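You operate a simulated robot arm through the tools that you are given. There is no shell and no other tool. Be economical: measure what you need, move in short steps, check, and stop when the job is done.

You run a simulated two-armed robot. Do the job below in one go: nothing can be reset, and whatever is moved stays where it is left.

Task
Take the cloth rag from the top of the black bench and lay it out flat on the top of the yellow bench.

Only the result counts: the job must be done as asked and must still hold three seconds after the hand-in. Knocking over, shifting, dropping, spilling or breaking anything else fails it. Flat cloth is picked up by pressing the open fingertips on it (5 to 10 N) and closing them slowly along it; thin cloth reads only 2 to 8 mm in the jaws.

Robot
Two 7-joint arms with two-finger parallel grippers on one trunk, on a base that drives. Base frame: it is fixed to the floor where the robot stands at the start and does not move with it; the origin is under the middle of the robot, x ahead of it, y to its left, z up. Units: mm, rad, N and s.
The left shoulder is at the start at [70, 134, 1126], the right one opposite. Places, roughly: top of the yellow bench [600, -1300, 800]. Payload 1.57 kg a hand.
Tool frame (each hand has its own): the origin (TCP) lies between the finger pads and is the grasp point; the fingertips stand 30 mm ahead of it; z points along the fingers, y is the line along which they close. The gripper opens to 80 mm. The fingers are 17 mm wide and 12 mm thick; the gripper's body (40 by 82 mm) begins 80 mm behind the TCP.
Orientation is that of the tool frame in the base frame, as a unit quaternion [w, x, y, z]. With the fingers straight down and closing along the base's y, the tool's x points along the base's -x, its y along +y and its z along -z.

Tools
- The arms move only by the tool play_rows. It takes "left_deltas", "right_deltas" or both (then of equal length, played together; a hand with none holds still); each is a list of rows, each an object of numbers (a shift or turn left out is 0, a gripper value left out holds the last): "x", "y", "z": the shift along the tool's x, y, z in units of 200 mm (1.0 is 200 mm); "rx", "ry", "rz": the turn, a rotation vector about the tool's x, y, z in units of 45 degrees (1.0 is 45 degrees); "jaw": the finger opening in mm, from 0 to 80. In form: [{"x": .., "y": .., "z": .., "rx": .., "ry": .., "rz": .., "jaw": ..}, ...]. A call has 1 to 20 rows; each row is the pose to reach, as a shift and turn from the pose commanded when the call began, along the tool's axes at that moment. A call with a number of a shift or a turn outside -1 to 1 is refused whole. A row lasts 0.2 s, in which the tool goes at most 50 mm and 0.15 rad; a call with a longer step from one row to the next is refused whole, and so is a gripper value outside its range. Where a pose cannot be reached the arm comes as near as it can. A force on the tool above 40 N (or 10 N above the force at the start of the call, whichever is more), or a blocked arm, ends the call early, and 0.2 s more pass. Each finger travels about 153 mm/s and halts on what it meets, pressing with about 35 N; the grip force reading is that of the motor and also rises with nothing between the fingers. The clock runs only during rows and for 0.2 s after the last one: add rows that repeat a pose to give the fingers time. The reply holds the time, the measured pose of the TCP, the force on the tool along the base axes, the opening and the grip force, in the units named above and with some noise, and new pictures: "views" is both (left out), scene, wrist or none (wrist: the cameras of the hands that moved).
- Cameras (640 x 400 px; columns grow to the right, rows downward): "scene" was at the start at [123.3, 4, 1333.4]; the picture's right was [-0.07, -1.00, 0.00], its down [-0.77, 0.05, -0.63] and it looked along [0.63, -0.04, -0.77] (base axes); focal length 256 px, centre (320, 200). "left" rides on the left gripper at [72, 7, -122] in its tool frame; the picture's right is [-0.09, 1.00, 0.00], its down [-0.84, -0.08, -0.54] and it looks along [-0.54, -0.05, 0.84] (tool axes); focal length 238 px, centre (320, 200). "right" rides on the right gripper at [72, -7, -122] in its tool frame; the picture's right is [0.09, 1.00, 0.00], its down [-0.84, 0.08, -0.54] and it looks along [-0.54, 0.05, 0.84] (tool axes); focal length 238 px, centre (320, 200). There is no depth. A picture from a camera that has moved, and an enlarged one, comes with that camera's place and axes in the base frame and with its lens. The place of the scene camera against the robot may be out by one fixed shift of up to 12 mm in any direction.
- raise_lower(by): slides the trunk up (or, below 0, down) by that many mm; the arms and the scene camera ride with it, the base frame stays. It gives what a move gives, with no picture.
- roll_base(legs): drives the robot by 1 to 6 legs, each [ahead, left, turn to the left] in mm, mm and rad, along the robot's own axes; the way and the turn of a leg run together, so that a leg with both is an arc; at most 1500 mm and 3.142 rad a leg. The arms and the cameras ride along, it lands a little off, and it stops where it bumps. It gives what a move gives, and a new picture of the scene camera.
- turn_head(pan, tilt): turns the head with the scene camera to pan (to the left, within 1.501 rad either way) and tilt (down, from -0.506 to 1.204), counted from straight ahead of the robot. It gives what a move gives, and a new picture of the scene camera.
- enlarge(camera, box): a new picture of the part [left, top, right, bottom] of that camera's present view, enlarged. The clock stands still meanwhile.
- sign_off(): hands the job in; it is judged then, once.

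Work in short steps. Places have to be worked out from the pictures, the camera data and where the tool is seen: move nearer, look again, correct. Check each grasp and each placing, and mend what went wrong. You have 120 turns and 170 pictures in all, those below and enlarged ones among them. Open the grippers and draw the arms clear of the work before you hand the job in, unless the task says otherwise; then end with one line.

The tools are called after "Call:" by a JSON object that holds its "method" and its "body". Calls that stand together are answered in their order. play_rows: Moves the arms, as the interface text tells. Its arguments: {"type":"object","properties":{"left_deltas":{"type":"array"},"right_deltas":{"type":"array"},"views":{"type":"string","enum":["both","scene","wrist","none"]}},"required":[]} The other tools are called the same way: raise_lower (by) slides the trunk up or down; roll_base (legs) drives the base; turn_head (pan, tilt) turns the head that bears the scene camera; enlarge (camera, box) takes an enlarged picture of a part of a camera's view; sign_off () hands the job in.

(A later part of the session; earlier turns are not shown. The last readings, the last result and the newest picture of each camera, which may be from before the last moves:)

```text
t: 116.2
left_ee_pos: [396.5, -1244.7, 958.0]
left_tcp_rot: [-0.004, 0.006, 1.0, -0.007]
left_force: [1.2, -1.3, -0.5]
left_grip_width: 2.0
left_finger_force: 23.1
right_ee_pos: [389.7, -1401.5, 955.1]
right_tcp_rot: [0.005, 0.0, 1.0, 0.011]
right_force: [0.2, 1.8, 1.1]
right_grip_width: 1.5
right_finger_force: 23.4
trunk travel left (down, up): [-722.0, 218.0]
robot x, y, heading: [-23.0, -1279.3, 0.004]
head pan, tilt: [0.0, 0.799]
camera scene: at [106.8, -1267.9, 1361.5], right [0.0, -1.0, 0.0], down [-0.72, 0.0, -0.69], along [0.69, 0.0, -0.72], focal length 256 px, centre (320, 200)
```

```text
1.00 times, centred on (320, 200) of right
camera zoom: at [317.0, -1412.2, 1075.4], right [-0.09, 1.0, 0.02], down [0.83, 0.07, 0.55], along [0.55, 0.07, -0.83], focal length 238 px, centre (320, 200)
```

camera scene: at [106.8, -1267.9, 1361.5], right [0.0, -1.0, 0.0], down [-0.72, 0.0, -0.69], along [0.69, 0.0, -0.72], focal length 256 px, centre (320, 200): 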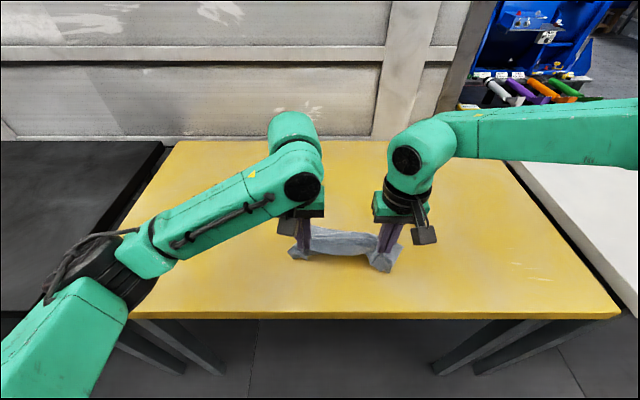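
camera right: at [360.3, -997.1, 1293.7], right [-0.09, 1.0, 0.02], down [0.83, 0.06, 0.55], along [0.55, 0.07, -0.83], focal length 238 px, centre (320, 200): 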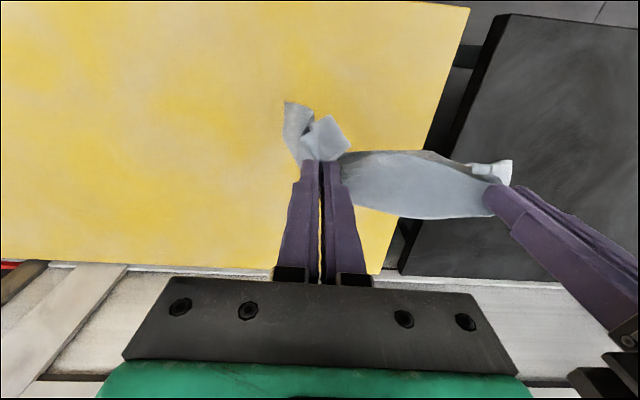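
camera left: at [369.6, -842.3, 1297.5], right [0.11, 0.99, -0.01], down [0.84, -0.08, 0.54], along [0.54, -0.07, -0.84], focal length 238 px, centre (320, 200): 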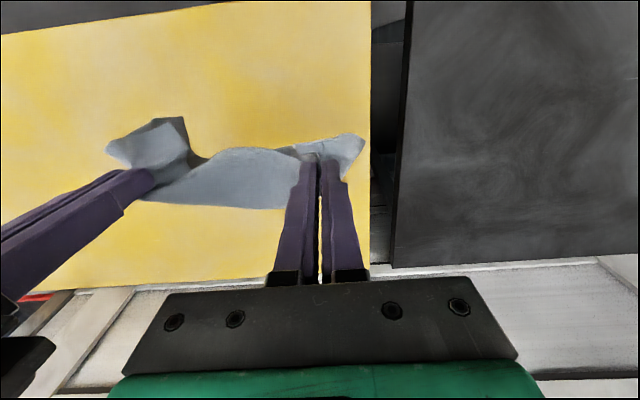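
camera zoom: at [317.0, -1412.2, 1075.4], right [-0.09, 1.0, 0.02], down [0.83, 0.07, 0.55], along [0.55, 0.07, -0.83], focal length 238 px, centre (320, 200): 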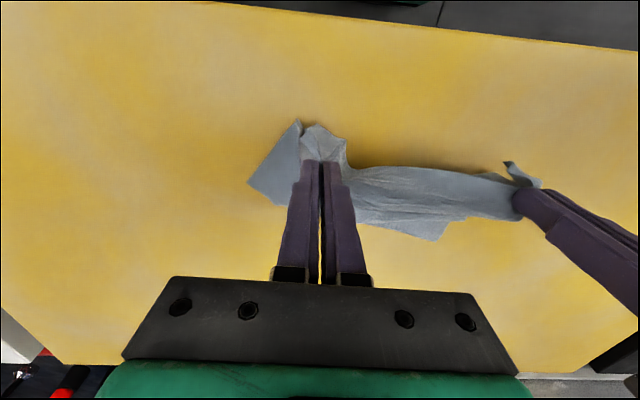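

The hanging part dragged along with slack instead of staying put. I'll lift it clear, go ahead again and lay it with a smooth arm motion as in the first attempt, which worked better.

Call:
{"method": "raise_lower", "body": {"by": 216}}

Call:
{"method": "roll_base", "body": {"legs": [[165, 0, 0]]}}

Call:
{"method": "play_rows", "body": {"left_deltas": [{"x": -0.05}, {"x": -0.1}, {"x": -0.1}], "right_deltas": [{"x": -0.1}, {"x": -0.22}, {"x": -0.22}], "views": "scene"}}

Call:
{"method": "raise_lower", "body": {"by": -75}}

Call:
{"method": "enlarge", "body": {"camera": "scene", "box": [200, 150, 456, 310]}}

```text
t: 118.5
left_ee_pos: [394.5, -1244.0, 1177.2]
left_tcp_rot: [-0.001, 0.006, 1.0, -0.007]
left_force: [-0.7, -1.7, 0.4]
left_grip_width: 1.5
left_finger_force: 23.6
right_ee_pos: [386.7, -1402.1, 1172.0]
right_tcp_rot: [0.007, 0.0, 1.0, 0.01]
right_force: [0.6, 0.7, 0.1]
right_grip_width: 1.6
right_finger_force: 23.6
trunk travel left (down, up): [-938.0, 2.0]
robot x, y, heading: [-27.7, -1274.0, -0.001]
head pan, tilt: [0.0, 0.799]
```

```text
t: 119.9
left_ee_pos: [554.9, -1246.1, 1177.9]
left_tcp_rot: [-0.001, 0.008, 1.0, -0.007]
left_force: [-0.3, -1.7, 0.3]
left_grip_width: 1.8
left_finger_force: 24.1
right_ee_pos: [546.8, -1401.9, 1173.3]
right_tcp_rot: [0.008, 0.001, 1.0, 0.01]
right_force: [-0.8, 1.8, -1.2]
right_grip_width: 1.6
right_finger_force: 23.9
trunk travel left (down, up): [-938.0, 2.0]
robot x, y, heading: [140.5, -1282.5, -0.003]
head pan, tilt: [0.0, 0.799]
camera scene: at [261.9, -1268.2, 1578.6], right [0.0, -1.0, 0.0], down [-0.71, 0.0, -0.7], along [0.7, 0.0, -0.71], focal length 256 px, centre (320, 200)
```

scene: 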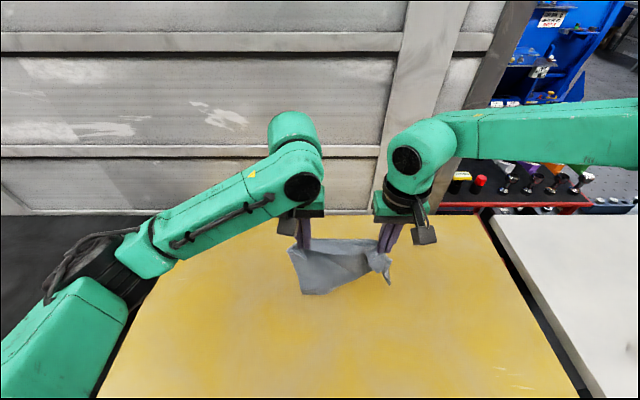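

```text
t: 120.7
left_ee_pos: [580.0, -1246.1, 1177.9]
left_tcp_rot: [-0.002, 0.008, 1.0, -0.008]
left_force: [0.4, -2.8, -0.3]
left_grip_width: 1.8
left_finger_force: 24.2
right_ee_pos: [594.8, -1405.0, 1172.3]
right_tcp_rot: [0.007, 0.002, 1.0, 0.012]
right_force: [0.0, 3.0, 0.2]
right_grip_width: 1.7
right_finger_force: 23.9
trunk travel left (down, up): [-938.0, 2.0]
robot x, y, heading: [140.1, -1275.3, -0.002]
head pan, tilt: [0.0, 0.799]
camera scene: at [266.4, -1268.3, 1578.1], right [0.0, -1.0, 0.0], down [-0.72, 0.0, -0.7], along [0.7, 0.0, -0.72], focal length 256 px, centre (320, 200)
```

scene: 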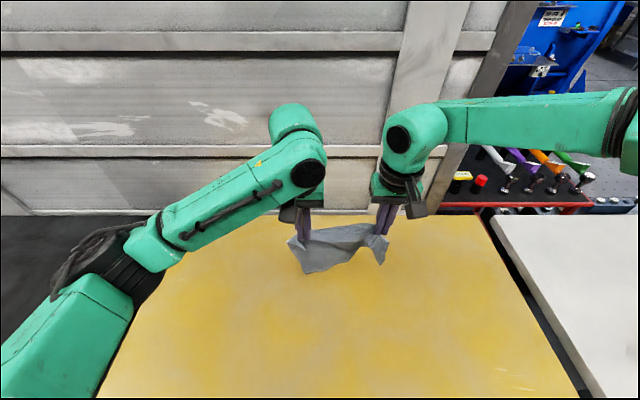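

```text
t: 121.9
left_ee_pos: [579.7, -1244.6, 1102.1]
left_tcp_rot: [-0.002, 0.008, 1.0, -0.007]
left_force: [1.4, -3.5, -0.8]
left_grip_width: 2.0
left_finger_force: 23.8
right_ee_pos: [594.2, -1405.3, 1097.3]
right_tcp_rot: [0.007, 0.002, 1.0, 0.011]
right_force: [-1.0, 2.0, -0.2]
right_grip_width: 2.0
right_finger_force: 23.2
trunk travel left (down, up): [-863.0, 77.0]
robot x, y, heading: [139.6, -1278.6, 0.001]
head pan, tilt: [0.0, 0.799]
```

```text
2.50 times, centred on (328, 230) of scene
camera zoom: at [266.5, -1268.1, 1503.1], right [0.0, -1.0, 0.0], down [-0.72, 0.0, -0.7], along [0.7, 0.0, -0.72], focal length 639 px, centre (300, 125)
```

zoom: 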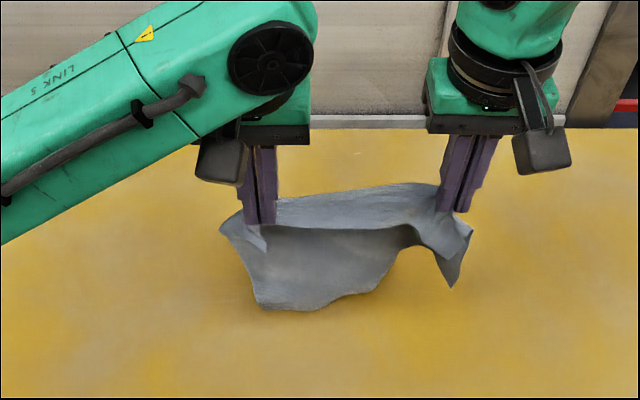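

Now the smooth diagonal lay with both arms.

Call:
{"method": "play_rows", "body": {"left_deltas": [{"x": 0.0, "z": 0.05}, {"x": 0.03, "z": 0.1}, {"x": 0.06, "z": 0.14}, {"x": 0.1, "z": 0.18}, {"x": 0.14, "z": 0.22}, {"x": 0.18, "z": 0.26}, {"x": 0.22, "z": 0.3}, {"x": 0.26, "z": 0.34}, {"x": 0.3, "z": 0.38}, {"x": 0.34, "z": 0.42}, {"x": 0.38, "z": 0.46}, {"x": 0.42, "z": 0.5}, {"x": 0.48, "z": 0.52}, {"x": 0.54, "z": 0.54}, {"x": 0.6, "z": 0.56}, {"x": 0.66, "z": 0.58}, {"x": 0.7, "z": 0.6}, {"x": 0.7, "z": 0.6}], "right_deltas": [{"x": 0.0, "z": 0.05}, {"x": 0.03, "z": 0.1}, {"x": 0.06, "z": 0.14}, {"x": 0.1, "z": 0.18}, {"x": 0.14, "z": 0.22}, {"x": 0.18, "z": 0.26}, {"x": 0.22, "z": 0.3}, {"x": 0.26, "z": 0.34}, {"x": 0.3, "z": 0.38}, {"x": 0.34, "z": 0.42}, {"x": 0.38, "z": 0.46}, {"x": 0.42, "z": 0.5}, {"x": 0.48, "z": 0.52}, {"x": 0.54, "z": 0.54}, {"x": 0.6, "z": 0.56}, {"x": 0.66, "z": 0.58}, {"x": 0.7, "z": 0.6}, {"x": 0.7, "z": 0.6}]}}

```text
t: 125.7
left_ee_pos: [438.6, -1242.2, 982.6]
left_tcp_rot: [-0.002, 0.008, 1.0, -0.008]
left_force: [1.5, -1.2, -0.3]
left_grip_width: 1.7
left_finger_force: 23.6
right_ee_pos: [457.2, -1401.6, 975.1]
right_tcp_rot: [0.007, 0.002, 1.0, 0.01]
right_force: [0.3, 1.5, 0.1]
right_grip_width: 1.6
right_finger_force: 24.1
trunk travel left (down, up): [-863.0, 77.0]
robot x, y, heading: [144.1, -1275.3, -0.003]
head pan, tilt: [0.0, 0.799]
camera scene: at [266.8, -1268.3, 1503.1], right [0.0, -1.0, 0.0], down [-0.72, 0.0, -0.7], along [0.7, 0.0, -0.72], focal length 256 px, centre (320, 200)
camera right: at [382.1, -1410.9, 1096.4], right [-0.09, 1.0, 0.02], down [0.83, 0.06, 0.55], along [0.55, 0.07, -0.83], focal length 238 px, centre (320, 200)
camera left: at [367.4, -1234.0, 1103.9], right [0.11, 0.99, -0.01], down [0.84, -0.08, 0.54], along [0.54, -0.07, -0.84], focal length 238 px, centre (320, 200)
```

scene: 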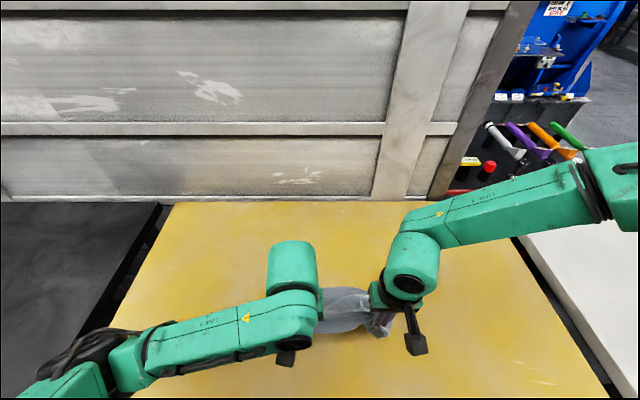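
right: 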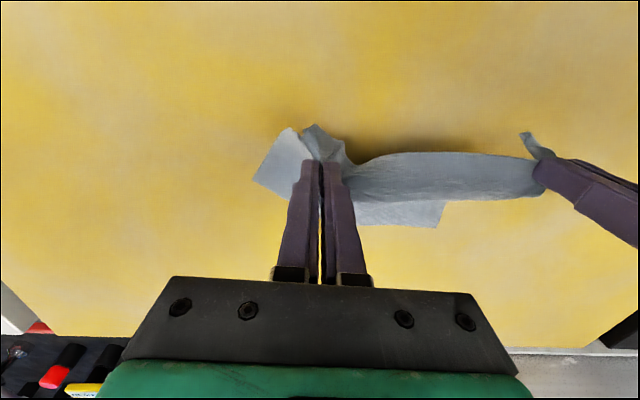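
left: 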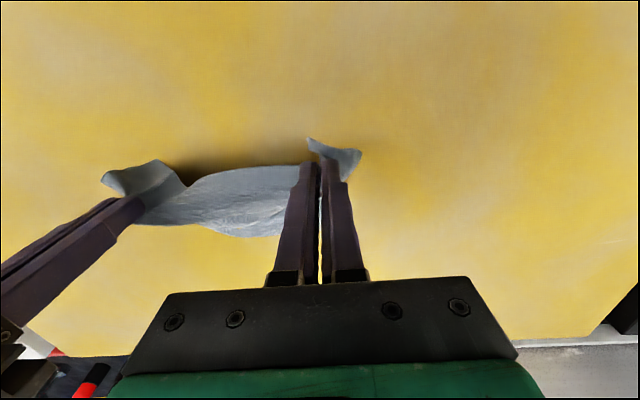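

The far edge lies straight from (571,−1225) to (519,−1469), so this time the cloth stayed. The flat spots for the hands are near x≈350, so I continue back and down in small base and trunk steps.

Call:
{"method": "play_rows", "body": {"right_deltas": [{"x": 0.05}, {"x": 0.1}, {"x": 0.1}], "views": "none"}}

Call:
{"method": "roll_base", "body": {"legs": [[-35, 0, 0]]}}

Call:
{"method": "raise_lower", "body": {"by": -35}}

Call:
{"method": "roll_base", "body": {"legs": [[-30, 0, 0]]}}

Call:
{"method": "raise_lower", "body": {"by": -30}}

Call:
{"method": "enlarge", "body": {"camera": "right", "box": [0, 0, 640, 400]}}

Call:
{"method": "enlarge", "body": {"camera": "left", "box": [0, 0, 640, 400]}}

```text
t: 126.5
left_ee_pos: [439.1, -1243.1, 983.0]
left_tcp_rot: [-0.002, 0.007, 1.0, -0.007]
left_force: [0.3, -1.9, -0.4]
left_grip_width: 1.8
left_finger_force: 24.0
right_ee_pos: [436.6, -1400.9, 974.4]
right_tcp_rot: [0.007, 0.002, 1.0, 0.01]
right_force: [0.4, 2.7, 0.1]
right_grip_width: 1.7
right_finger_force: 23.4
trunk travel left (down, up): [-863.0, 77.0]
robot x, y, heading: [139.0, -1278.9, -0.001]
head pan, tilt: [0.0, 0.799]
```

```text
t: 127.3
left_ee_pos: [411.8, -1242.8, 980.4]
left_tcp_rot: [-0.005, 0.007, 1.0, -0.008]
left_force: [-0.5, -2.1, 0.2]
left_grip_width: 2.0
left_finger_force: 23.7
right_ee_pos: [408.6, -1402.2, 973.9]
right_tcp_rot: [0.004, 0.001, 1.0, 0.01]
right_force: [0.5, 1.8, -0.7]
right_grip_width: 1.5
right_finger_force: 23.8
trunk travel left (down, up): [-863.0, 77.0]
robot x, y, heading: [104.7, -1278.1, -0.007]
head pan, tilt: [0.0, 0.799]
camera scene: at [241.4, -1267.9, 1502.2], right [0.0, -1.0, 0.0], down [-0.72, 0.0, -0.69], along [0.69, 0.0, -0.72], focal length 256 px, centre (320, 200)
```

scene: 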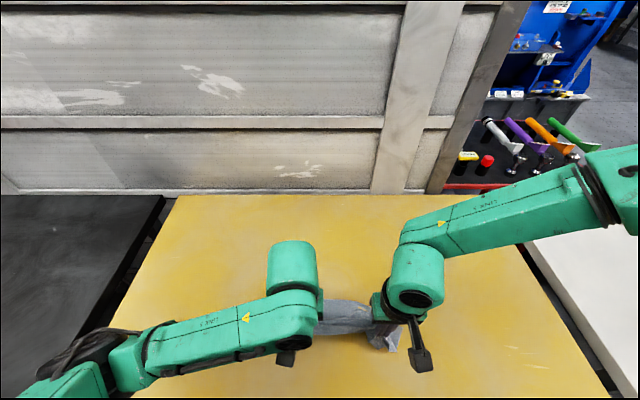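

```text
t: 128.1
left_ee_pos: [404.3, -1243.7, 946.8]
left_tcp_rot: [-0.001, 0.006, 1.0, -0.008]
left_force: [-0.6, -2.2, 1.0]
left_grip_width: 1.9
left_finger_force: 23.3
right_ee_pos: [401.8, -1401.3, 941.4]
right_tcp_rot: [0.008, 0.001, 1.0, 0.011]
right_force: [-0.5, 2.0, -0.2]
right_grip_width: 1.8
right_finger_force: 23.3
trunk travel left (down, up): [-828.0, 112.0]
robot x, y, heading: [105.2, -1271.5, 0.003]
head pan, tilt: [0.0, 0.799]
```

```text
t: 128.9
left_ee_pos: [380.0, -1242.6, 946.4]
left_tcp_rot: [-0.005, 0.007, 1.0, -0.007]
left_force: [0.8, -2.8, 0.0]
left_grip_width: 1.9
left_finger_force: 23.7
right_ee_pos: [377.1, -1401.3, 939.0]
right_tcp_rot: [0.004, 0.001, 1.0, 0.01]
right_force: [-0.8, 1.7, -0.3]
right_grip_width: 1.7
right_finger_force: 23.7
trunk travel left (down, up): [-828.0, 112.0]
robot x, y, heading: [74.3, -1277.0, 0.003]
head pan, tilt: [0.0, 0.799]
camera scene: at [209.9, -1267.9, 1467.4], right [0.0, -1.0, 0.0], down [-0.72, 0.0, -0.69], along [0.69, 0.0, -0.72], focal length 256 px, centre (320, 200)
```

scene: 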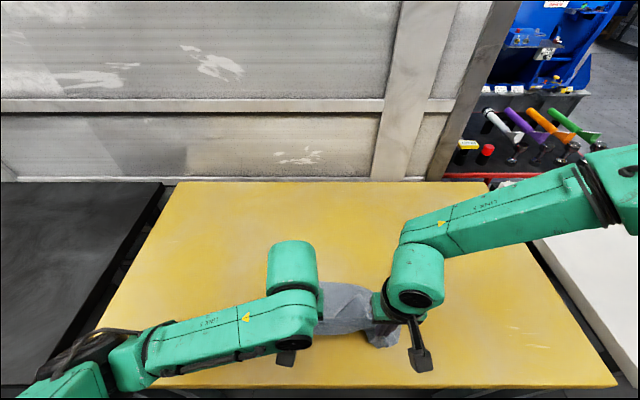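

```text
t: 129.7
left_ee_pos: [373.3, -1244.3, 917.3]
left_tcp_rot: [-0.002, 0.007, 1.0, -0.007]
left_force: [-0.7, -1.0, 0.1]
left_grip_width: 1.8
left_finger_force: 23.7
right_ee_pos: [372.8, -1402.6, 910.5]
right_tcp_rot: [0.006, 0.001, 1.0, 0.01]
right_force: [-0.5, 2.0, 0.4]
right_grip_width: 1.8
right_finger_force: 23.0
trunk travel left (down, up): [-798.0, 142.0]
robot x, y, heading: [75.1, -1277.0, 0.004]
head pan, tilt: [0.0, 0.799]
```

```text
1.00 times, centred on (320, 200) of right
camera zoom: at [298.6, -1411.3, 1031.1], right [-0.09, 1.0, 0.02], down [0.83, 0.06, 0.56], along [0.55, 0.07, -0.83], focal length 238 px, centre (320, 200)
```

zoom: 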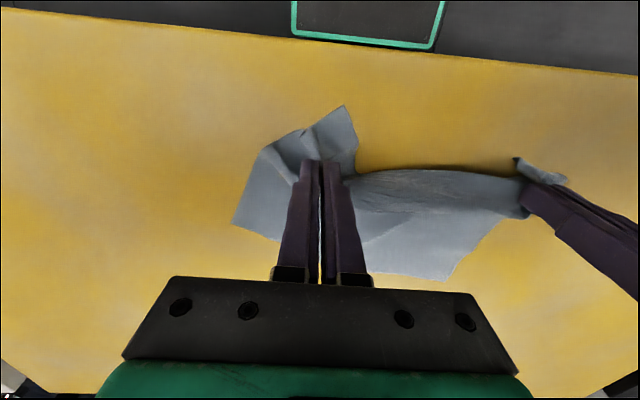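

```text
1.00 times, centred on (320, 200) of left
camera zoom: at [303.0, -1233.6, 1039.2], right [0.11, 0.99, -0.01], down [0.84, -0.08, 0.54], along [0.54, -0.07, -0.84], focal length 238 px, centre (320, 200)
```

zoom: 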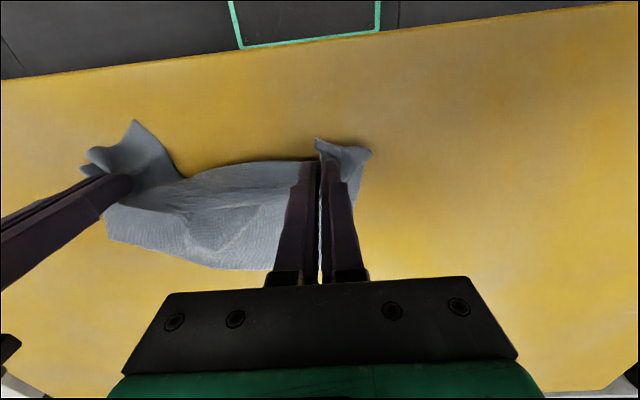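

The far edge has crept to x≈450–516, so there's little bench left toward the robot. I'll set the near side down here, letting the corner flaps trail toward the front, release, and then smooth and shift the cloth forward with pressed fingertips.

Call:
{"method": "raise_lower", "body": {"by": -22}}

Call:
{"method": "play_rows", "body": {"left_deltas": [{"x": -0.03, "y": -0.02, "z": 0.02}, {"x": -0.06, "y": -0.04, "z": 0.04}, {"x": -0.06, "y": -0.04, "z": 0.05}, {"x": -0.06, "y": -0.04, "z": 0.05}], "right_deltas": [{"x": -0.03, "y": 0.01, "z": 0.01}, {"x": -0.06, "y": 0.02, "z": 0.02}, {"x": -0.06, "y": 0.02, "z": 0.02}, {"x": -0.06, "y": 0.02, "z": 0.02}], "views": "wrist"}}

```text
t: 130.4
left_ee_pos: [374.8, -1243.2, 894.9]
left_tcp_rot: [-0.001, 0.007, 1.0, -0.006]
left_force: [-0.8, -2.1, 0.3]
left_grip_width: 1.5
left_finger_force: 23.4
right_ee_pos: [370.9, -1402.6, 888.2]
right_tcp_rot: [0.007, 0.0, 1.0, 0.011]
right_force: [-0.2, 1.9, 0.2]
right_grip_width: 1.6
right_finger_force: 23.4
trunk travel left (down, up): [-776.0, 164.0]
robot x, y, heading: [71.4, -1274.7, 0.001]
head pan, tilt: [0.0, 0.799]
```

```text
t: 131.4
left_ee_pos: [387.7, -1252.6, 885.0]
left_tcp_rot: [-0.002, 0.007, 1.0, -0.007]
left_force: [0.4, -0.4, 0.4]
left_grip_width: 1.7
left_finger_force: 23.3
right_ee_pos: [384.8, -1396.3, 883.8]
right_tcp_rot: [0.007, 0.001, 1.0, 0.01]
right_force: [-0.6, 0.0, 1.1]
right_grip_width: 1.5
right_finger_force: 23.1
trunk travel left (down, up): [-776.0, 164.0]
robot x, y, heading: [74.4, -1279.9, -0.007]
head pan, tilt: [0.0, 0.799]
camera right: at [311.3, -1406.8, 1004.9], right [-0.09, 1.0, 0.02], down [0.83, 0.06, 0.56], along [0.55, 0.07, -0.83], focal length 238 px, centre (320, 200)
camera left: at [316.2, -1242.7, 1007.5], right [0.11, 0.99, -0.01], down [0.84, -0.08, 0.54], along [0.54, -0.07, -0.84], focal length 238 px, centre (320, 200)
```

right: 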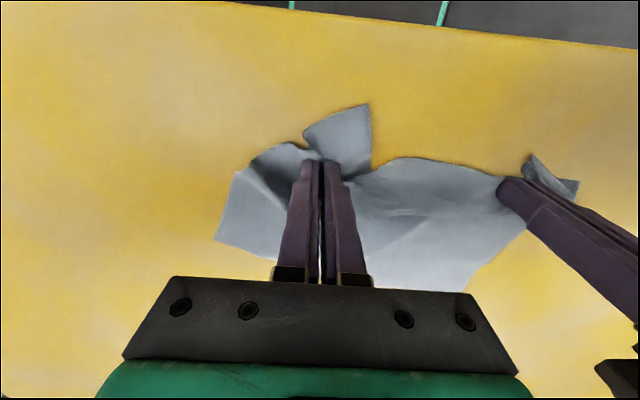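
left: 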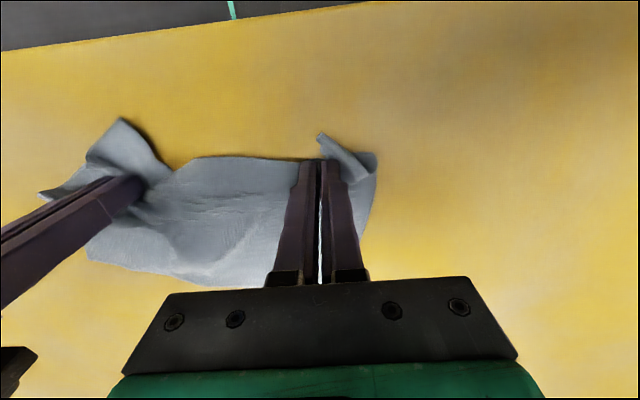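

Both corner flaps lie outward. I press lightly and open slowly to undo the pleats.

Call:
{"method": "play_rows", "body": {"left_deltas": [{"z": 0.015}, {"z": 0.018, "jaw": 3}, {"z": 0.018, "jaw": 6}, {"z": 0.018, "jaw": 9}, {"z": 0.018, "jaw": 12}, {"z": 0.018, "jaw": 15}, {"z": 0.018, "jaw": 18}, {"z": 0.018, "jaw": 21}, {"z": 0.018, "jaw": 24}, {"z": 0.018, "jaw": 28}, {"z": 0.018, "jaw": 32}, {"z": 0.018, "jaw": 32}, {"z": -0.05}, {"z": -0.15}, {"z": -0.2}, {"z": -0.2}], "right_deltas": [{"z": 0.01}, {"z": 0.012, "jaw": 3}, {"z": 0.012, "jaw": 6}, {"z": 0.012, "jaw": 9}, {"z": 0.012, "jaw": 12}, {"z": 0.012, "jaw": 15}, {"z": 0.012, "jaw": 18}, {"z": 0.012, "jaw": 21}, {"z": 0.012, "jaw": 24}, {"z": 0.012, "jaw": 28}, {"z": 0.012, "jaw": 32}, {"z": 0.012, "jaw": 32}, {"z": -0.05}, {"z": -0.15}, {"z": -0.2}, {"z": -0.2}], "views": "none"}}

Call:
{"method": "raise_lower", "body": {"by": 160}}

Call:
{"method": "roll_base", "body": {"legs": [[-150, 0, 0]]}}

```text
t: 134.8
left_ee_pos: [386.6, -1251.0, 927.1]
left_tcp_rot: [-0.002, 0.007, 1.0, -0.007]
left_force: [0.9, -0.3, -0.4]
left_grip_width: 31.8
left_finger_force: 0.1
right_ee_pos: [381.7, -1399.1, 924.5]
right_tcp_rot: [0.007, 0.001, 1.0, 0.011]
right_force: [-0.2, 0.3, 0.6]
right_grip_width: 32.2
right_finger_force: 0.0
trunk travel left (down, up): [-776.0, 164.0]
robot x, y, heading: [75.0, -1278.3, -0.005]
head pan, tilt: [0.0, 0.799]
```

```text
t: 136.6
left_ee_pos: [387.2, -1250.7, 1085.6]
left_tcp_rot: [-0.001, 0.007, 1.0, -0.007]
left_force: [-0.2, -0.2, 0.5]
left_grip_width: 32.1
left_finger_force: 0.1
right_ee_pos: [382.3, -1400.5, 1083.6]
right_tcp_rot: [0.007, 0.002, 1.0, 0.01]
right_force: [0.1, 0.5, 1.2]
right_grip_width: 31.9
right_finger_force: 0.1
trunk travel left (down, up): [-936.0, 4.0]
robot x, y, heading: [76.5, -1276.7, -0.002]
head pan, tilt: [0.0, 0.799]
```

```text
t: 138.0
left_ee_pos: [243.0, -1249.3, 1086.5]
left_tcp_rot: [-0.003, 0.005, 1.0, -0.007]
left_force: [0.5, -0.1, -0.7]
left_grip_width: 32.0
left_finger_force: 0.1
right_ee_pos: [239.4, -1399.4, 1083.4]
right_tcp_rot: [0.006, -0.001, 1.0, 0.011]
right_force: [-0.2, -0.1, 0.2]
right_grip_width: 32.1
right_finger_force: 0.1
trunk travel left (down, up): [-936.0, 4.0]
robot x, y, heading: [-74.0, -1278.0, 0.004]
head pan, tilt: [0.0, 0.799]
camera scene: at [59.6, -1267.8, 1575.7], right [0.0, -1.0, 0.0], down [-0.72, 0.0, -0.7], along [0.7, 0.0, -0.72], focal length 256 px, centre (320, 200)
```

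scene: 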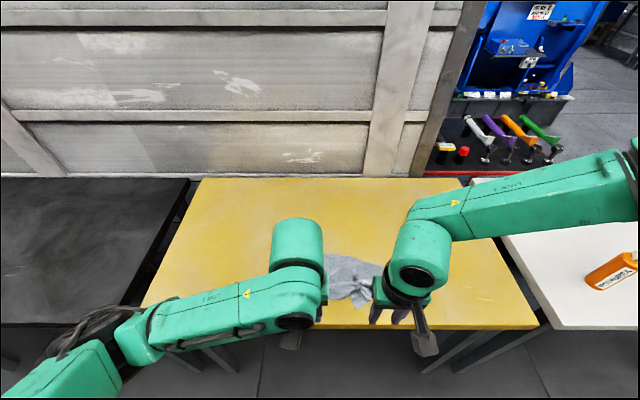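

I move both hands up and apart to the good posture, for a clear view.

Call:
{"method": "play_rows", "body": {"left_deltas": [{"x": -0.08, "z": -0.15}, {"x": -0.16, "y": 0.1, "z": -0.3}, {"x": -0.24, "y": 0.25, "z": -0.45}, {"x": -0.32, "y": 0.4, "z": -0.5}, {"x": -0.4, "y": 0.55, "z": -0.5}, {"x": -0.45, "y": 0.7, "z": -0.5}, {"x": -0.45, "y": 0.85, "z": -0.5}, {"x": -0.45, "y": 0.85, "z": -0.5}], "right_deltas": [{"x": -0.08, "z": -0.15}, {"x": -0.16, "y": -0.1, "z": -0.3}, {"x": -0.24, "y": -0.2, "z": -0.45}, {"x": -0.32, "y": -0.3, "z": -0.5}, {"x": -0.4, "y": -0.4, "z": -0.5}, {"x": -0.45, "y": -0.5, "z": -0.5}, {"x": -0.45, "y": -0.5, "z": -0.5}, {"x": -0.45, "y": -0.5, "z": -0.5}], "views": "none"}}

Call:
{"method": "raise_lower", "body": {"by": -225}}

Call:
{"method": "enlarge", "body": {"camera": "scene", "box": [220, 180, 420, 305]}}

```text
t: 139.8
left_ee_pos: [334.4, -1079.5, 1182.3]
left_tcp_rot: [-0.002, 0.005, 1.0, -0.007]
left_force: [-0.2, -1.3, 0.7]
left_grip_width: 32.0
left_finger_force: 0.0
right_ee_pos: [323.9, -1500.1, 1182.1]
right_tcp_rot: [0.007, 0.0, 1.0, 0.01]
right_force: [1.1, 0.0, -0.2]
right_grip_width: 32.0
right_finger_force: 0.1
trunk travel left (down, up): [-936.0, 4.0]
robot x, y, heading: [-72.3, -1276.1, 0.002]
head pan, tilt: [0.0, 0.799]
```

```text
t: 142.1
left_ee_pos: [333.8, -1080.3, 958.3]
left_tcp_rot: [-0.002, 0.006, 1.0, -0.006]
left_force: [-0.1, 0.0, 0.1]
left_grip_width: 32.0
left_finger_force: 0.1
right_ee_pos: [324.2, -1500.3, 956.8]
right_tcp_rot: [0.006, 0.0, 1.0, 0.011]
right_force: [0.4, 0.3, -0.2]
right_grip_width: 32.1
right_finger_force: 0.1
trunk travel left (down, up): [-711.0, 229.0]
robot x, y, heading: [-71.6, -1278.0, 0.001]
head pan, tilt: [0.0, 0.799]
```

```text
3.20 times, centred on (320, 242) of scene
camera zoom: at [55.3, -1267.7, 1351.2], right [0.0, -1.0, 0.0], down [-0.72, 0.0, -0.7], along [0.7, 0.0, -0.72], focal length 818 px, centre (320, 64)
```

zoom: 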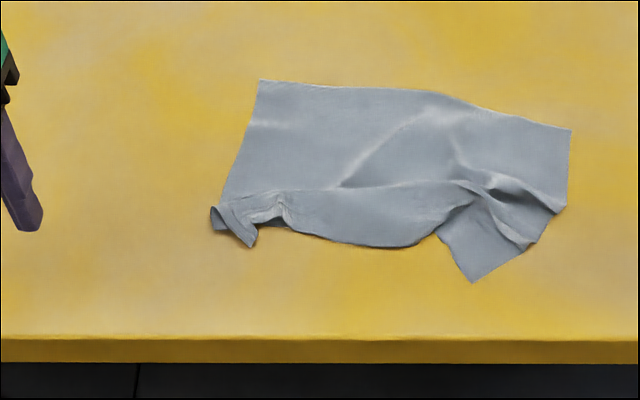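

Very good: all corners are visible and the near-right corner is out. Next I'll pull the far side forward with pressed, closed fingertips. I drive 60 mm ahead and place the hands over the far corners, at about (485,−1255) and (445,−1441).

Call:
{"method": "roll_base", "body": {"legs": [[60, 0, 0]]}}

Call:
{"method": "play_rows", "body": {"left_deltas": [{"x": -0.1, "y": -0.15, "jaw": 0}, {"x": -0.2, "y": -0.3}, {"x": -0.3, "y": -0.45}, {"x": -0.4, "y": -0.6}, {"x": -0.45, "y": -0.75, "z": 0.1}, {"x": -0.46, "y": -0.875, "z": 0.2}, {"x": -0.46, "y": -0.875, "z": 0.27}, {"x": -0.46, "y": -0.875, "z": 0.27}], "right_deltas": [{"x": -0.1, "jaw": 0}, {"x": -0.2, "y": 0.05}, {"x": -0.3, "y": 0.1}, {"x": -0.31, "y": 0.2}, {"x": -0.31, "y": 0.3, "z": 0.1}, {"x": -0.31, "y": 0.3, "z": 0.2}, {"x": -0.31, "y": 0.3, "z": 0.27}, {"x": -0.31, "y": 0.3, "z": 0.27}]}}

```text
t: 143.1
left_ee_pos: [391.2, -1079.8, 958.6]
left_tcp_rot: [0.0, 0.005, 1.0, -0.006]
left_force: [0.6, 0.5, 0.1]
left_grip_width: 32.0
left_finger_force: 0.1
right_ee_pos: [381.5, -1499.9, 957.7]
right_tcp_rot: [0.007, 0.0, 1.0, 0.01]
right_force: [-0.3, -0.1, -0.2]
right_grip_width: 31.8
right_finger_force: 0.2
trunk travel left (down, up): [-711.0, 229.0]
robot x, y, heading: [-10.5, -1278.9, 0.0]
head pan, tilt: [0.0, 0.799]
camera scene: at [112.1, -1267.7, 1351.5], right [0.0, -1.0, 0.0], down [-0.72, 0.0, -0.7], along [0.7, 0.0, -0.72], focal length 256 px, centre (320, 200)
```

scene: 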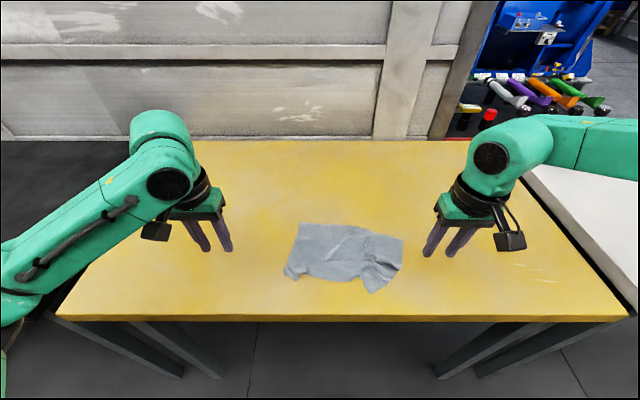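

```text
t: 144.9
left_ee_pos: [484.4, -1255.2, 906.7]
left_tcp_rot: [-0.002, 0.007, 1.0, -0.007]
left_force: [0.2, 0.2, 0.0]
left_grip_width: 0.0
left_finger_force: 21.5
right_ee_pos: [444.8, -1438.9, 904.8]
right_tcp_rot: [0.006, 0.0, 1.0, 0.01]
right_force: [0.0, -0.7, -0.2]
right_grip_width: 0.0
right_finger_force: 22.1
trunk travel left (down, up): [-711.0, 229.0]
robot x, y, heading: [-13.7, -1277.9, 0.001]
head pan, tilt: [0.0, 0.799]
camera scene: at [114.9, -1267.7, 1351.1], right [0.0, -1.0, 0.0], down [-0.72, 0.0, -0.7], along [0.7, 0.0, -0.72], focal length 256 px, centre (320, 200)
camera right: at [372.1, -1449.1, 1026.4], right [-0.09, 1.0, 0.02], down [0.83, 0.07, 0.56], along [0.55, 0.07, -0.83], focal length 238 px, centre (320, 200)
camera left: at [412.2, -1246.7, 1028.7], right [0.1, 0.99, -0.01], down [0.84, -0.08, 0.54], along [0.54, -0.07, -0.84], focal length 238 px, centre (320, 200)
```

scene: 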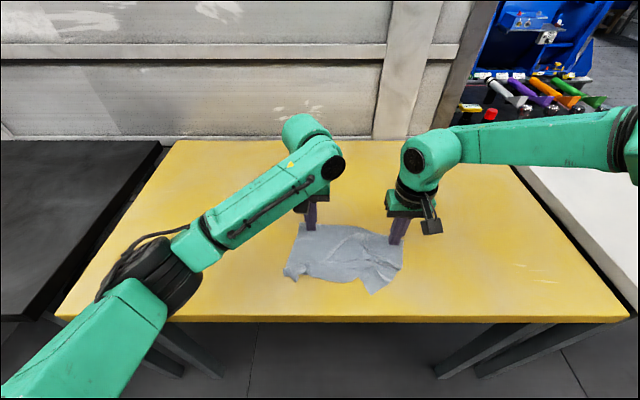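
right: 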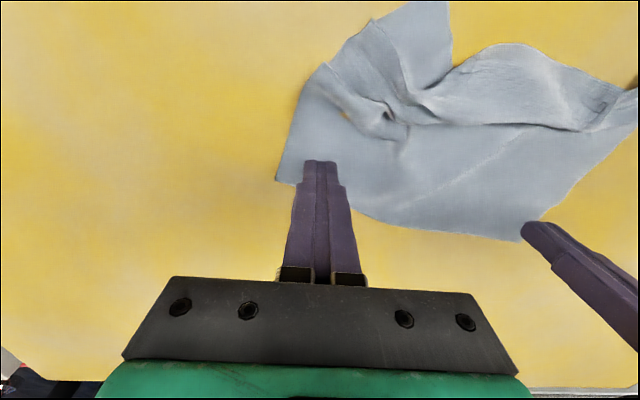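
left: 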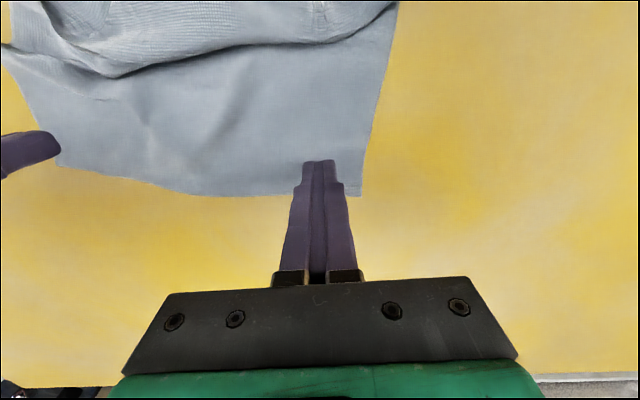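

Both closed tips stand over the cloth about 30 mm inside the far corners. I descend to contact.

Call:
{"method": "play_rows", "body": {"left_deltas": [{"z": 0.06}, {"z": 0.1}, {"z": 0.12}, {"z": 0.125}, {"z": 0.125}], "right_deltas": [{"z": 0.06}, {"z": 0.1}, {"z": 0.115}, {"z": 0.12}, {"z": 0.12}], "views": "none"}}

```text
t: 146.1
left_ee_pos: [483.4, -1254.7, 880.4]
left_tcp_rot: [-0.001, 0.005, 1.0, -0.006]
left_force: [-0.5, -0.1, 1.3]
left_grip_width: 0.0
left_finger_force: 21.8
right_ee_pos: [445.9, -1439.2, 881.6]
right_tcp_rot: [0.007, 0.001, 1.0, 0.011]
right_force: [-0.3, 0.3, 1.3]
right_grip_width: 0.0
right_finger_force: 21.1
trunk travel left (down, up): [-711.0, 229.0]
robot x, y, heading: [-14.5, -1280.3, -0.0]
head pan, tilt: [0.0, 0.799]
```

Light contact on both. I add about 1 mm of pressing and drag the far corners forward slowly.

Call:
{"method": "play_rows", "body": {"left_deltas": [{"z": 0.006}, {"z": 0.006}, {"x": -0.02, "y": 0.01, "z": 0.006}, {"x": -0.04, "y": 0.02, "z": 0.006}, {"x": -0.06, "y": 0.03, "z": 0.006}, {"x": -0.08, "y": 0.04, "z": 0.006}, {"x": -0.1, "y": 0.05, "z": 0.006}, {"x": -0.12, "y": 0.06, "z": 0.006}, {"x": -0.14, "y": 0.07, "z": 0.006}, {"x": -0.16, "y": 0.08, "z": 0.006}, {"x": -0.18, "y": 0.09, "z": 0.006}, {"x": -0.2, "y": 0.1, "z": 0.006}, {"x": -0.2, "y": 0.1, "z": 0.006}], "right_deltas": [{"z": 0.006}, {"z": 0.006}, {"x": -0.035, "y": 0.01, "z": 0.006}, {"x": -0.07, "y": 0.02, "z": 0.006}, {"x": -0.105, "y": 0.03, "z": 0.006}, {"x": -0.14, "y": 0.04, "z": 0.006}, {"x": -0.175, "y": 0.05, "z": 0.006}, {"x": -0.21, "y": 0.06, "z": 0.006}, {"x": -0.245, "y": 0.07, "z": 0.006}, {"x": -0.28, "y": 0.08, "z": 0.006}, {"x": -0.315, "y": 0.09, "z": 0.006}, {"x": -0.35, "y": 0.1, "z": 0.006}, {"x": -0.35, "y": 0.1, "z": 0.006}], "views": "wrist"}}

Call:
{"method": "enlarge", "body": {"camera": "scene", "box": [220, 180, 476, 340]}}

```text
t: 148.9
left_ee_pos: [520.1, -1237.8, 881.2]
left_tcp_rot: [0.0, 0.006, 1.0, -0.006]
left_force: [-3.4, -1.3, 14.6]
left_grip_width: 0.1
left_finger_force: 21.0
right_ee_pos: [486.8, -1436.9, 895.8]
right_tcp_rot: [0.008, -0.001, 1.0, 0.011]
right_force: [0.4, 0.5, -0.1]
right_grip_width: 0.0
right_finger_force: 21.5
right hand out of reach, approached as far as the arm can: row 8, 9, 10, 11, 12, 13
trunk travel left (down, up): [-711.0, 229.0]
robot x, y, heading: [-12.4, -1275.2, -0.002]
head pan, tilt: [0.0, 0.799]
camera right: at [412.8, -1446.6, 1015.2], right [-0.09, 1.0, 0.02], down [0.83, 0.06, 0.56], along [0.55, 0.07, -0.83], focal length 238 px, centre (320, 200)
camera left: at [449.2, -1229.1, 1002.6], right [0.1, 0.99, -0.01], down [0.84, -0.08, 0.54], along [0.54, -0.07, -0.84], focal length 238 px, centre (320, 200)
```

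right: 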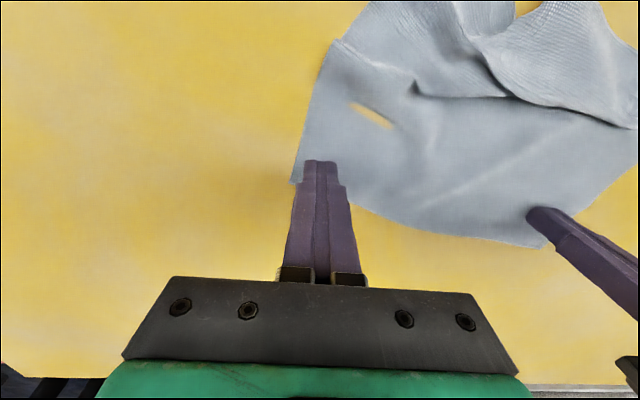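
left: 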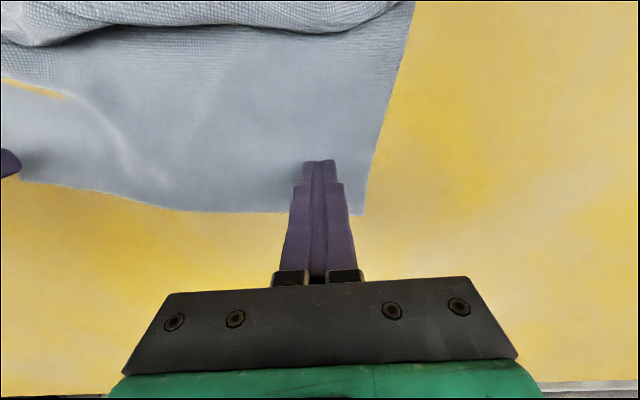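

```text
2.50 times, centred on (348, 260) of scene
camera zoom: at [111.5, -1268.3, 1351.5], right [0.0, -1.0, 0.0], down [-0.72, 0.0, -0.7], along [0.7, 0.0, -0.72], focal length 639 px, centre (250, 50)
```

zoom: 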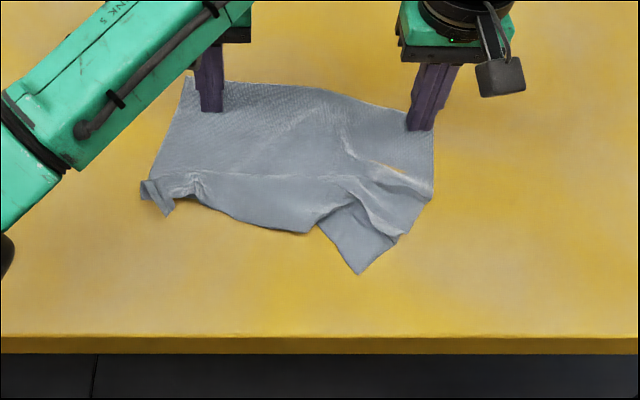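

Dragging works: the far corners moved forward with the fingers until the right arm met its reach limit. I lift, drive 70 mm ahead and re-place the fingertips to continue.

Call:
{"method": "play_rows", "body": {"left_deltas": [{"z": -0.06}, {"z": -0.12}, {"z": -0.12}], "right_deltas": [{"z": -0.03}, {"z": -0.06}, {"z": -0.06}], "views": "none"}}

Call:
{"method": "roll_base", "body": {"legs": [[70, 0, 0]]}}

Call:
{"method": "play_rows", "body": {"left_deltas": [{"x": 0.1}, {"x": 0.2}, {"x": 0.32}, {"x": 0.32}], "right_deltas": [{"x": 0.1, "y": 0.02}, {"x": 0.2, "y": 0.03}, {"x": 0.37, "y": 0.03}, {"x": 0.37, "y": 0.03}], "views": "wrist"}}

```text
t: 149.7
left_ee_pos: [521.4, -1238.7, 902.7]
left_tcp_rot: [-0.002, 0.006, 1.0, -0.007]
left_force: [0.6, 0.1, -0.1]
left_grip_width: 0.2
left_finger_force: 21.4
right_ee_pos: [488.4, -1435.6, 906.6]
right_tcp_rot: [0.007, 0.001, 1.0, 0.009]
right_force: [-0.4, -1.1, 0.1]
right_grip_width: 0.2
right_finger_force: 21.3
trunk travel left (down, up): [-711.0, 229.0]
robot x, y, heading: [-17.3, -1277.6, 0.001]
head pan, tilt: [0.0, 0.799]
```

```text
t: 150.7
left_ee_pos: [591.2, -1236.6, 904.2]
left_tcp_rot: [-0.001, 0.005, 1.0, -0.007]
left_force: [-0.6, -0.8, -0.4]
left_grip_width: 0.1
left_finger_force: 21.0
right_ee_pos: [557.6, -1435.4, 905.9]
right_tcp_rot: [0.008, 0.001, 1.0, 0.011]
right_force: [0.3, 0.1, -0.1]
right_grip_width: 0.1
right_finger_force: 20.8
trunk travel left (down, up): [-711.0, 229.0]
robot x, y, heading: [59.5, -1278.1, 0.003]
head pan, tilt: [0.0, 0.799]
camera scene: at [182.9, -1267.4, 1351.4], right [0.0, -1.0, 0.0], down [-0.72, 0.0, -0.7], along [0.7, 0.0, -0.72], focal length 256 px, centre (320, 200)
```

scene: 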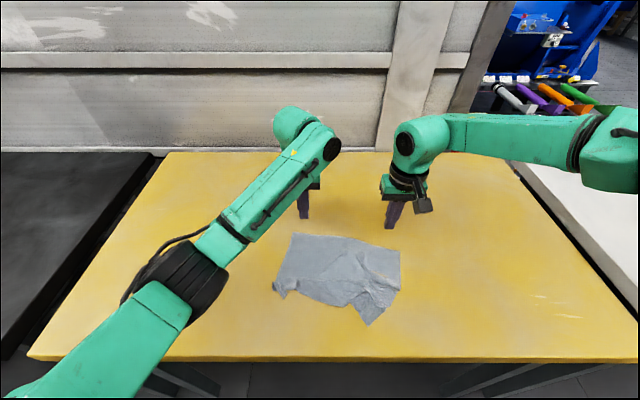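

```text
t: 151.7
left_ee_pos: [526.8, -1234.2, 902.1]
left_tcp_rot: [-0.002, 0.005, 1.0, -0.008]
left_force: [-0.1, 0.0, -0.2]
left_grip_width: 0.0
left_finger_force: 21.5
right_ee_pos: [484.0, -1429.2, 904.4]
right_tcp_rot: [0.007, 0.0, 1.0, 0.011]
right_force: [-0.3, 0.1, 0.8]
right_grip_width: 0.0
right_finger_force: 21.6
trunk travel left (down, up): [-711.0, 229.0]
robot x, y, heading: [57.6, -1280.8, 0.007]
head pan, tilt: [0.0, 0.799]
camera right: at [411.0, -1439.5, 1025.4], right [-0.09, 1.0, 0.02], down [0.83, 0.07, 0.56], along [0.55, 0.07, -0.83], focal length 238 px, centre (320, 200)
camera left: at [456.2, -1224.7, 1024.0], right [0.1, 0.99, -0.01], down [0.84, -0.08, 0.54], along [0.54, -0.07, -0.84], focal length 238 px, centre (320, 200)
```

right: 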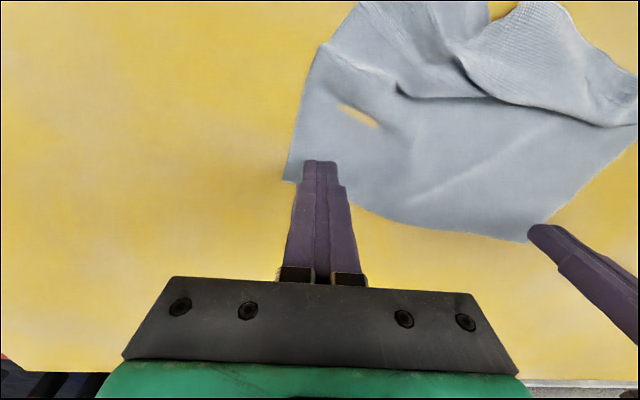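
left: 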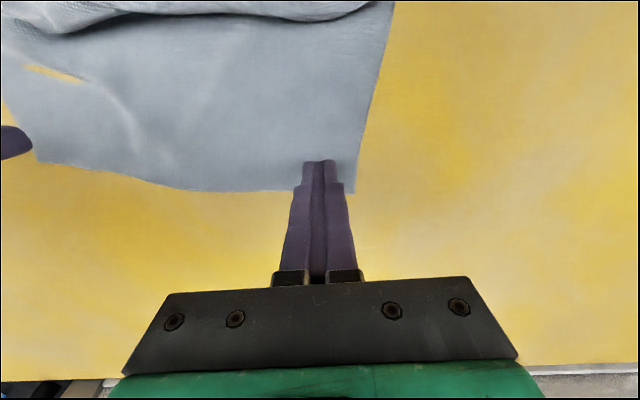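

Tips are again just inside the far corners. I press and drag, the right hand about 65 mm forward and the left about 20 mm.

Call:
{"method": "play_rows", "body": {"left_deltas": [{"z": 0.06}, {"z": 0.095}, {"z": 0.108}, {"z": 0.108}, {"x": -0.01, "y": 0.01, "z": 0.108}, {"x": -0.02, "y": 0.02, "z": 0.108}, {"x": -0.03, "y": 0.03, "z": 0.108}, {"x": -0.04, "y": 0.04, "z": 0.108}, {"x": -0.05, "y": 0.05, "z": 0.108}, {"x": -0.06, "y": 0.06, "z": 0.108}, {"x": -0.07, "y": 0.06, "z": 0.108}, {"x": -0.08, "y": 0.06, "z": 0.108}, {"x": -0.09, "y": 0.06, "z": 0.108}, {"x": -0.1, "y": 0.06, "z": 0.108}, {"x": -0.1, "y": 0.06, "z": 0.108}], "right_deltas": [{"z": 0.06}, {"z": 0.1}, {"z": 0.119}, {"z": 0.119}, {"x": -0.033, "y": -0.005, "z": 0.119}, {"x": -0.066, "y": -0.01, "z": 0.119}, {"x": -0.1, "y": -0.015, "z": 0.119}, {"x": -0.133, "y": -0.02, "z": 0.119}, {"x": -0.166, "y": -0.025, "z": 0.119}, {"x": -0.2, "y": -0.03, "z": 0.119}, {"x": -0.233, "y": -0.035, "z": 0.119}, {"x": -0.266, "y": -0.04, "z": 0.119}, {"x": -0.3, "y": -0.045, "z": 0.119}, {"x": -0.33, "y": -0.05, "z": 0.119}, {"x": -0.33, "y": -0.05, "z": 0.119}], "views": "none"}}

Call:
{"method": "enlarge", "body": {"camera": "scene", "box": [220, 190, 476, 350]}}

```text
t: 154.9
left_ee_pos: [547.5, -1225.3, 881.8]
left_tcp_rot: [-0.002, 0.005, 1.0, -0.007]
left_force: [0.2, 0.2, 0.9]
left_grip_width: 0.0
left_finger_force: 21.7
right_ee_pos: [549.1, -1439.3, 882.6]
right_tcp_rot: [0.007, -0.001, 1.0, 0.01]
right_force: [-0.8, 0.3, -1.0]
right_grip_width: 0.0
right_finger_force: 21.5
trunk travel left (down, up): [-711.0, 229.0]
robot x, y, heading: [56.4, -1279.2, 0.001]
head pan, tilt: [0.0, 0.799]
```

```text
2.50 times, centred on (348, 270) of scene
camera zoom: at [184.5, -1267.4, 1351.1], right [0.0, -1.0, 0.0], down [-0.72, 0.0, -0.7], along [0.7, 0.0, -0.72], focal length 639 px, centre (250, 25)
```

zoom: 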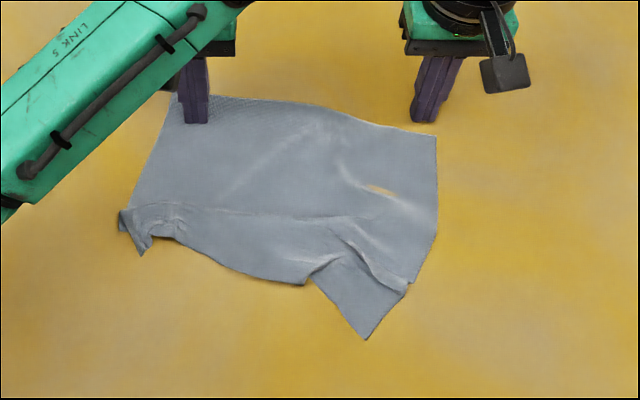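

There was too little pressure, so the tips slid over the cloth. I go back and press until I read about 8–10 N.

Call:
{"method": "play_rows", "body": {"left_deltas": [{"z": -0.06}, {"x": 0.05, "z": -0.06}, {"x": 0.1, "y": -0.06, "z": -0.06}, {"x": 0.1, "y": -0.06, "z": -0.06}, {"x": 0.1, "y": -0.06, "z": 0.0}, {"x": 0.1, "y": -0.06, "z": 0.006}, {"x": 0.1, "y": -0.06, "z": 0.006}], "right_deltas": [{"z": -0.06}, {"x": 0.15, "z": -0.06}, {"x": 0.3, "y": 0.05, "z": -0.06}, {"x": 0.34, "y": 0.05, "z": -0.06}, {"x": 0.34, "y": 0.05, "z": 0.0}, {"x": 0.34, "y": 0.05, "z": 0.008}, {"x": 0.34, "y": 0.05, "z": 0.008}], "views": "none"}}

```text
t: 156.5
left_ee_pos: [525.3, -1235.7, 881.6]
left_tcp_rot: [0.0, 0.005, 1.0, -0.006]
left_force: [0.3, -0.4, 0.4]
left_grip_width: 0.1
left_finger_force: 21.2
right_ee_pos: [482.2, -1427.5, 880.6]
right_tcp_rot: [0.01, 0.0, 1.0, 0.011]
right_force: [2.7, -3.4, 22.7]
right_grip_width: 0.0
right_finger_force: 21.3
trunk travel left (down, up): [-711.0, 229.0]
robot x, y, heading: [59.1, -1275.8, 0.005]
head pan, tilt: [0.0, 0.799]
```

Right reads 23 N, left 0.4 N; I trim both and drag.

Call:
{"method": "play_rows", "body": {"left_deltas": [{"z": 0.007}, {"z": 0.007}, {"x": -0.01, "y": 0.01, "z": 0.007}, {"x": -0.02, "y": 0.02, "z": 0.007}, {"x": -0.03, "y": 0.03, "z": 0.007}, {"x": -0.04, "y": 0.04, "z": 0.007}, {"x": -0.05, "y": 0.05, "z": 0.007}, {"x": -0.06, "y": 0.06, "z": 0.007}, {"x": -0.07, "y": 0.06, "z": 0.007}, {"x": -0.08, "y": 0.06, "z": 0.007}, {"x": -0.09, "y": 0.06, "z": 0.007}, {"x": -0.1, "y": 0.06, "z": 0.007}, {"x": -0.1, "y": 0.06, "z": 0.007}], "right_deltas": [{"z": -0.003}, {"z": -0.003}, {"x": -0.033, "y": -0.005, "z": -0.002}, {"x": -0.066, "y": -0.01, "z": -0.001}, {"x": -0.1, "y": -0.015, "z": 0}, {"x": -0.133, "y": -0.02, "z": 0.001}, {"x": -0.166, "y": -0.025, "z": 0.002}, {"x": -0.2, "y": -0.03, "z": 0.003}, {"x": -0.233, "y": -0.035, "z": 0.003}, {"x": -0.266, "y": -0.04, "z": 0.003}, {"x": -0.3, "y": -0.045, "z": 0.004}, {"x": -0.33, "y": -0.05, "z": 0.004}, {"x": -0.33, "y": -0.05, "z": 0.004}], "views": "none"}}

Call:
{"method": "enlarge", "body": {"camera": "scene", "box": [220, 190, 476, 350]}}

```text
t: 159.3
left_ee_pos: [545.2, -1224.9, 880.9]
left_tcp_rot: [0.0, 0.005, 1.0, -0.007]
left_force: [-2.1, -1.7, 12.8]
left_grip_width: 0.0
left_finger_force: 21.0
right_ee_pos: [546.1, -1440.6, 882.0]
right_tcp_rot: [0.009, 0.0, 1.0, 0.01]
right_force: [-0.6, 1.6, 5.5]
right_grip_width: 0.1
right_finger_force: 21.5
trunk travel left (down, up): [-711.0, 229.0]
robot x, y, heading: [56.4, -1277.1, 0.007]
head pan, tilt: [0.0, 0.799]
```

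```text
2.50 times, centred on (348, 270) of scene
camera zoom: at [180.9, -1267.4, 1351.5], right [0.0, -1.0, 0.0], down [-0.71, 0.0, -0.7], along [0.7, 0.0, -0.71], focal length 639 px, centre (250, 25)
```

zoom: 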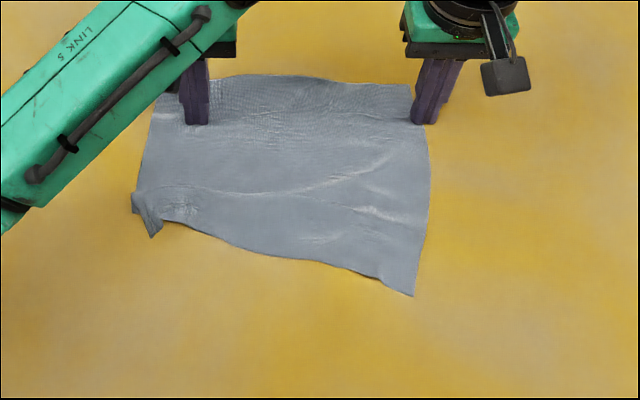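

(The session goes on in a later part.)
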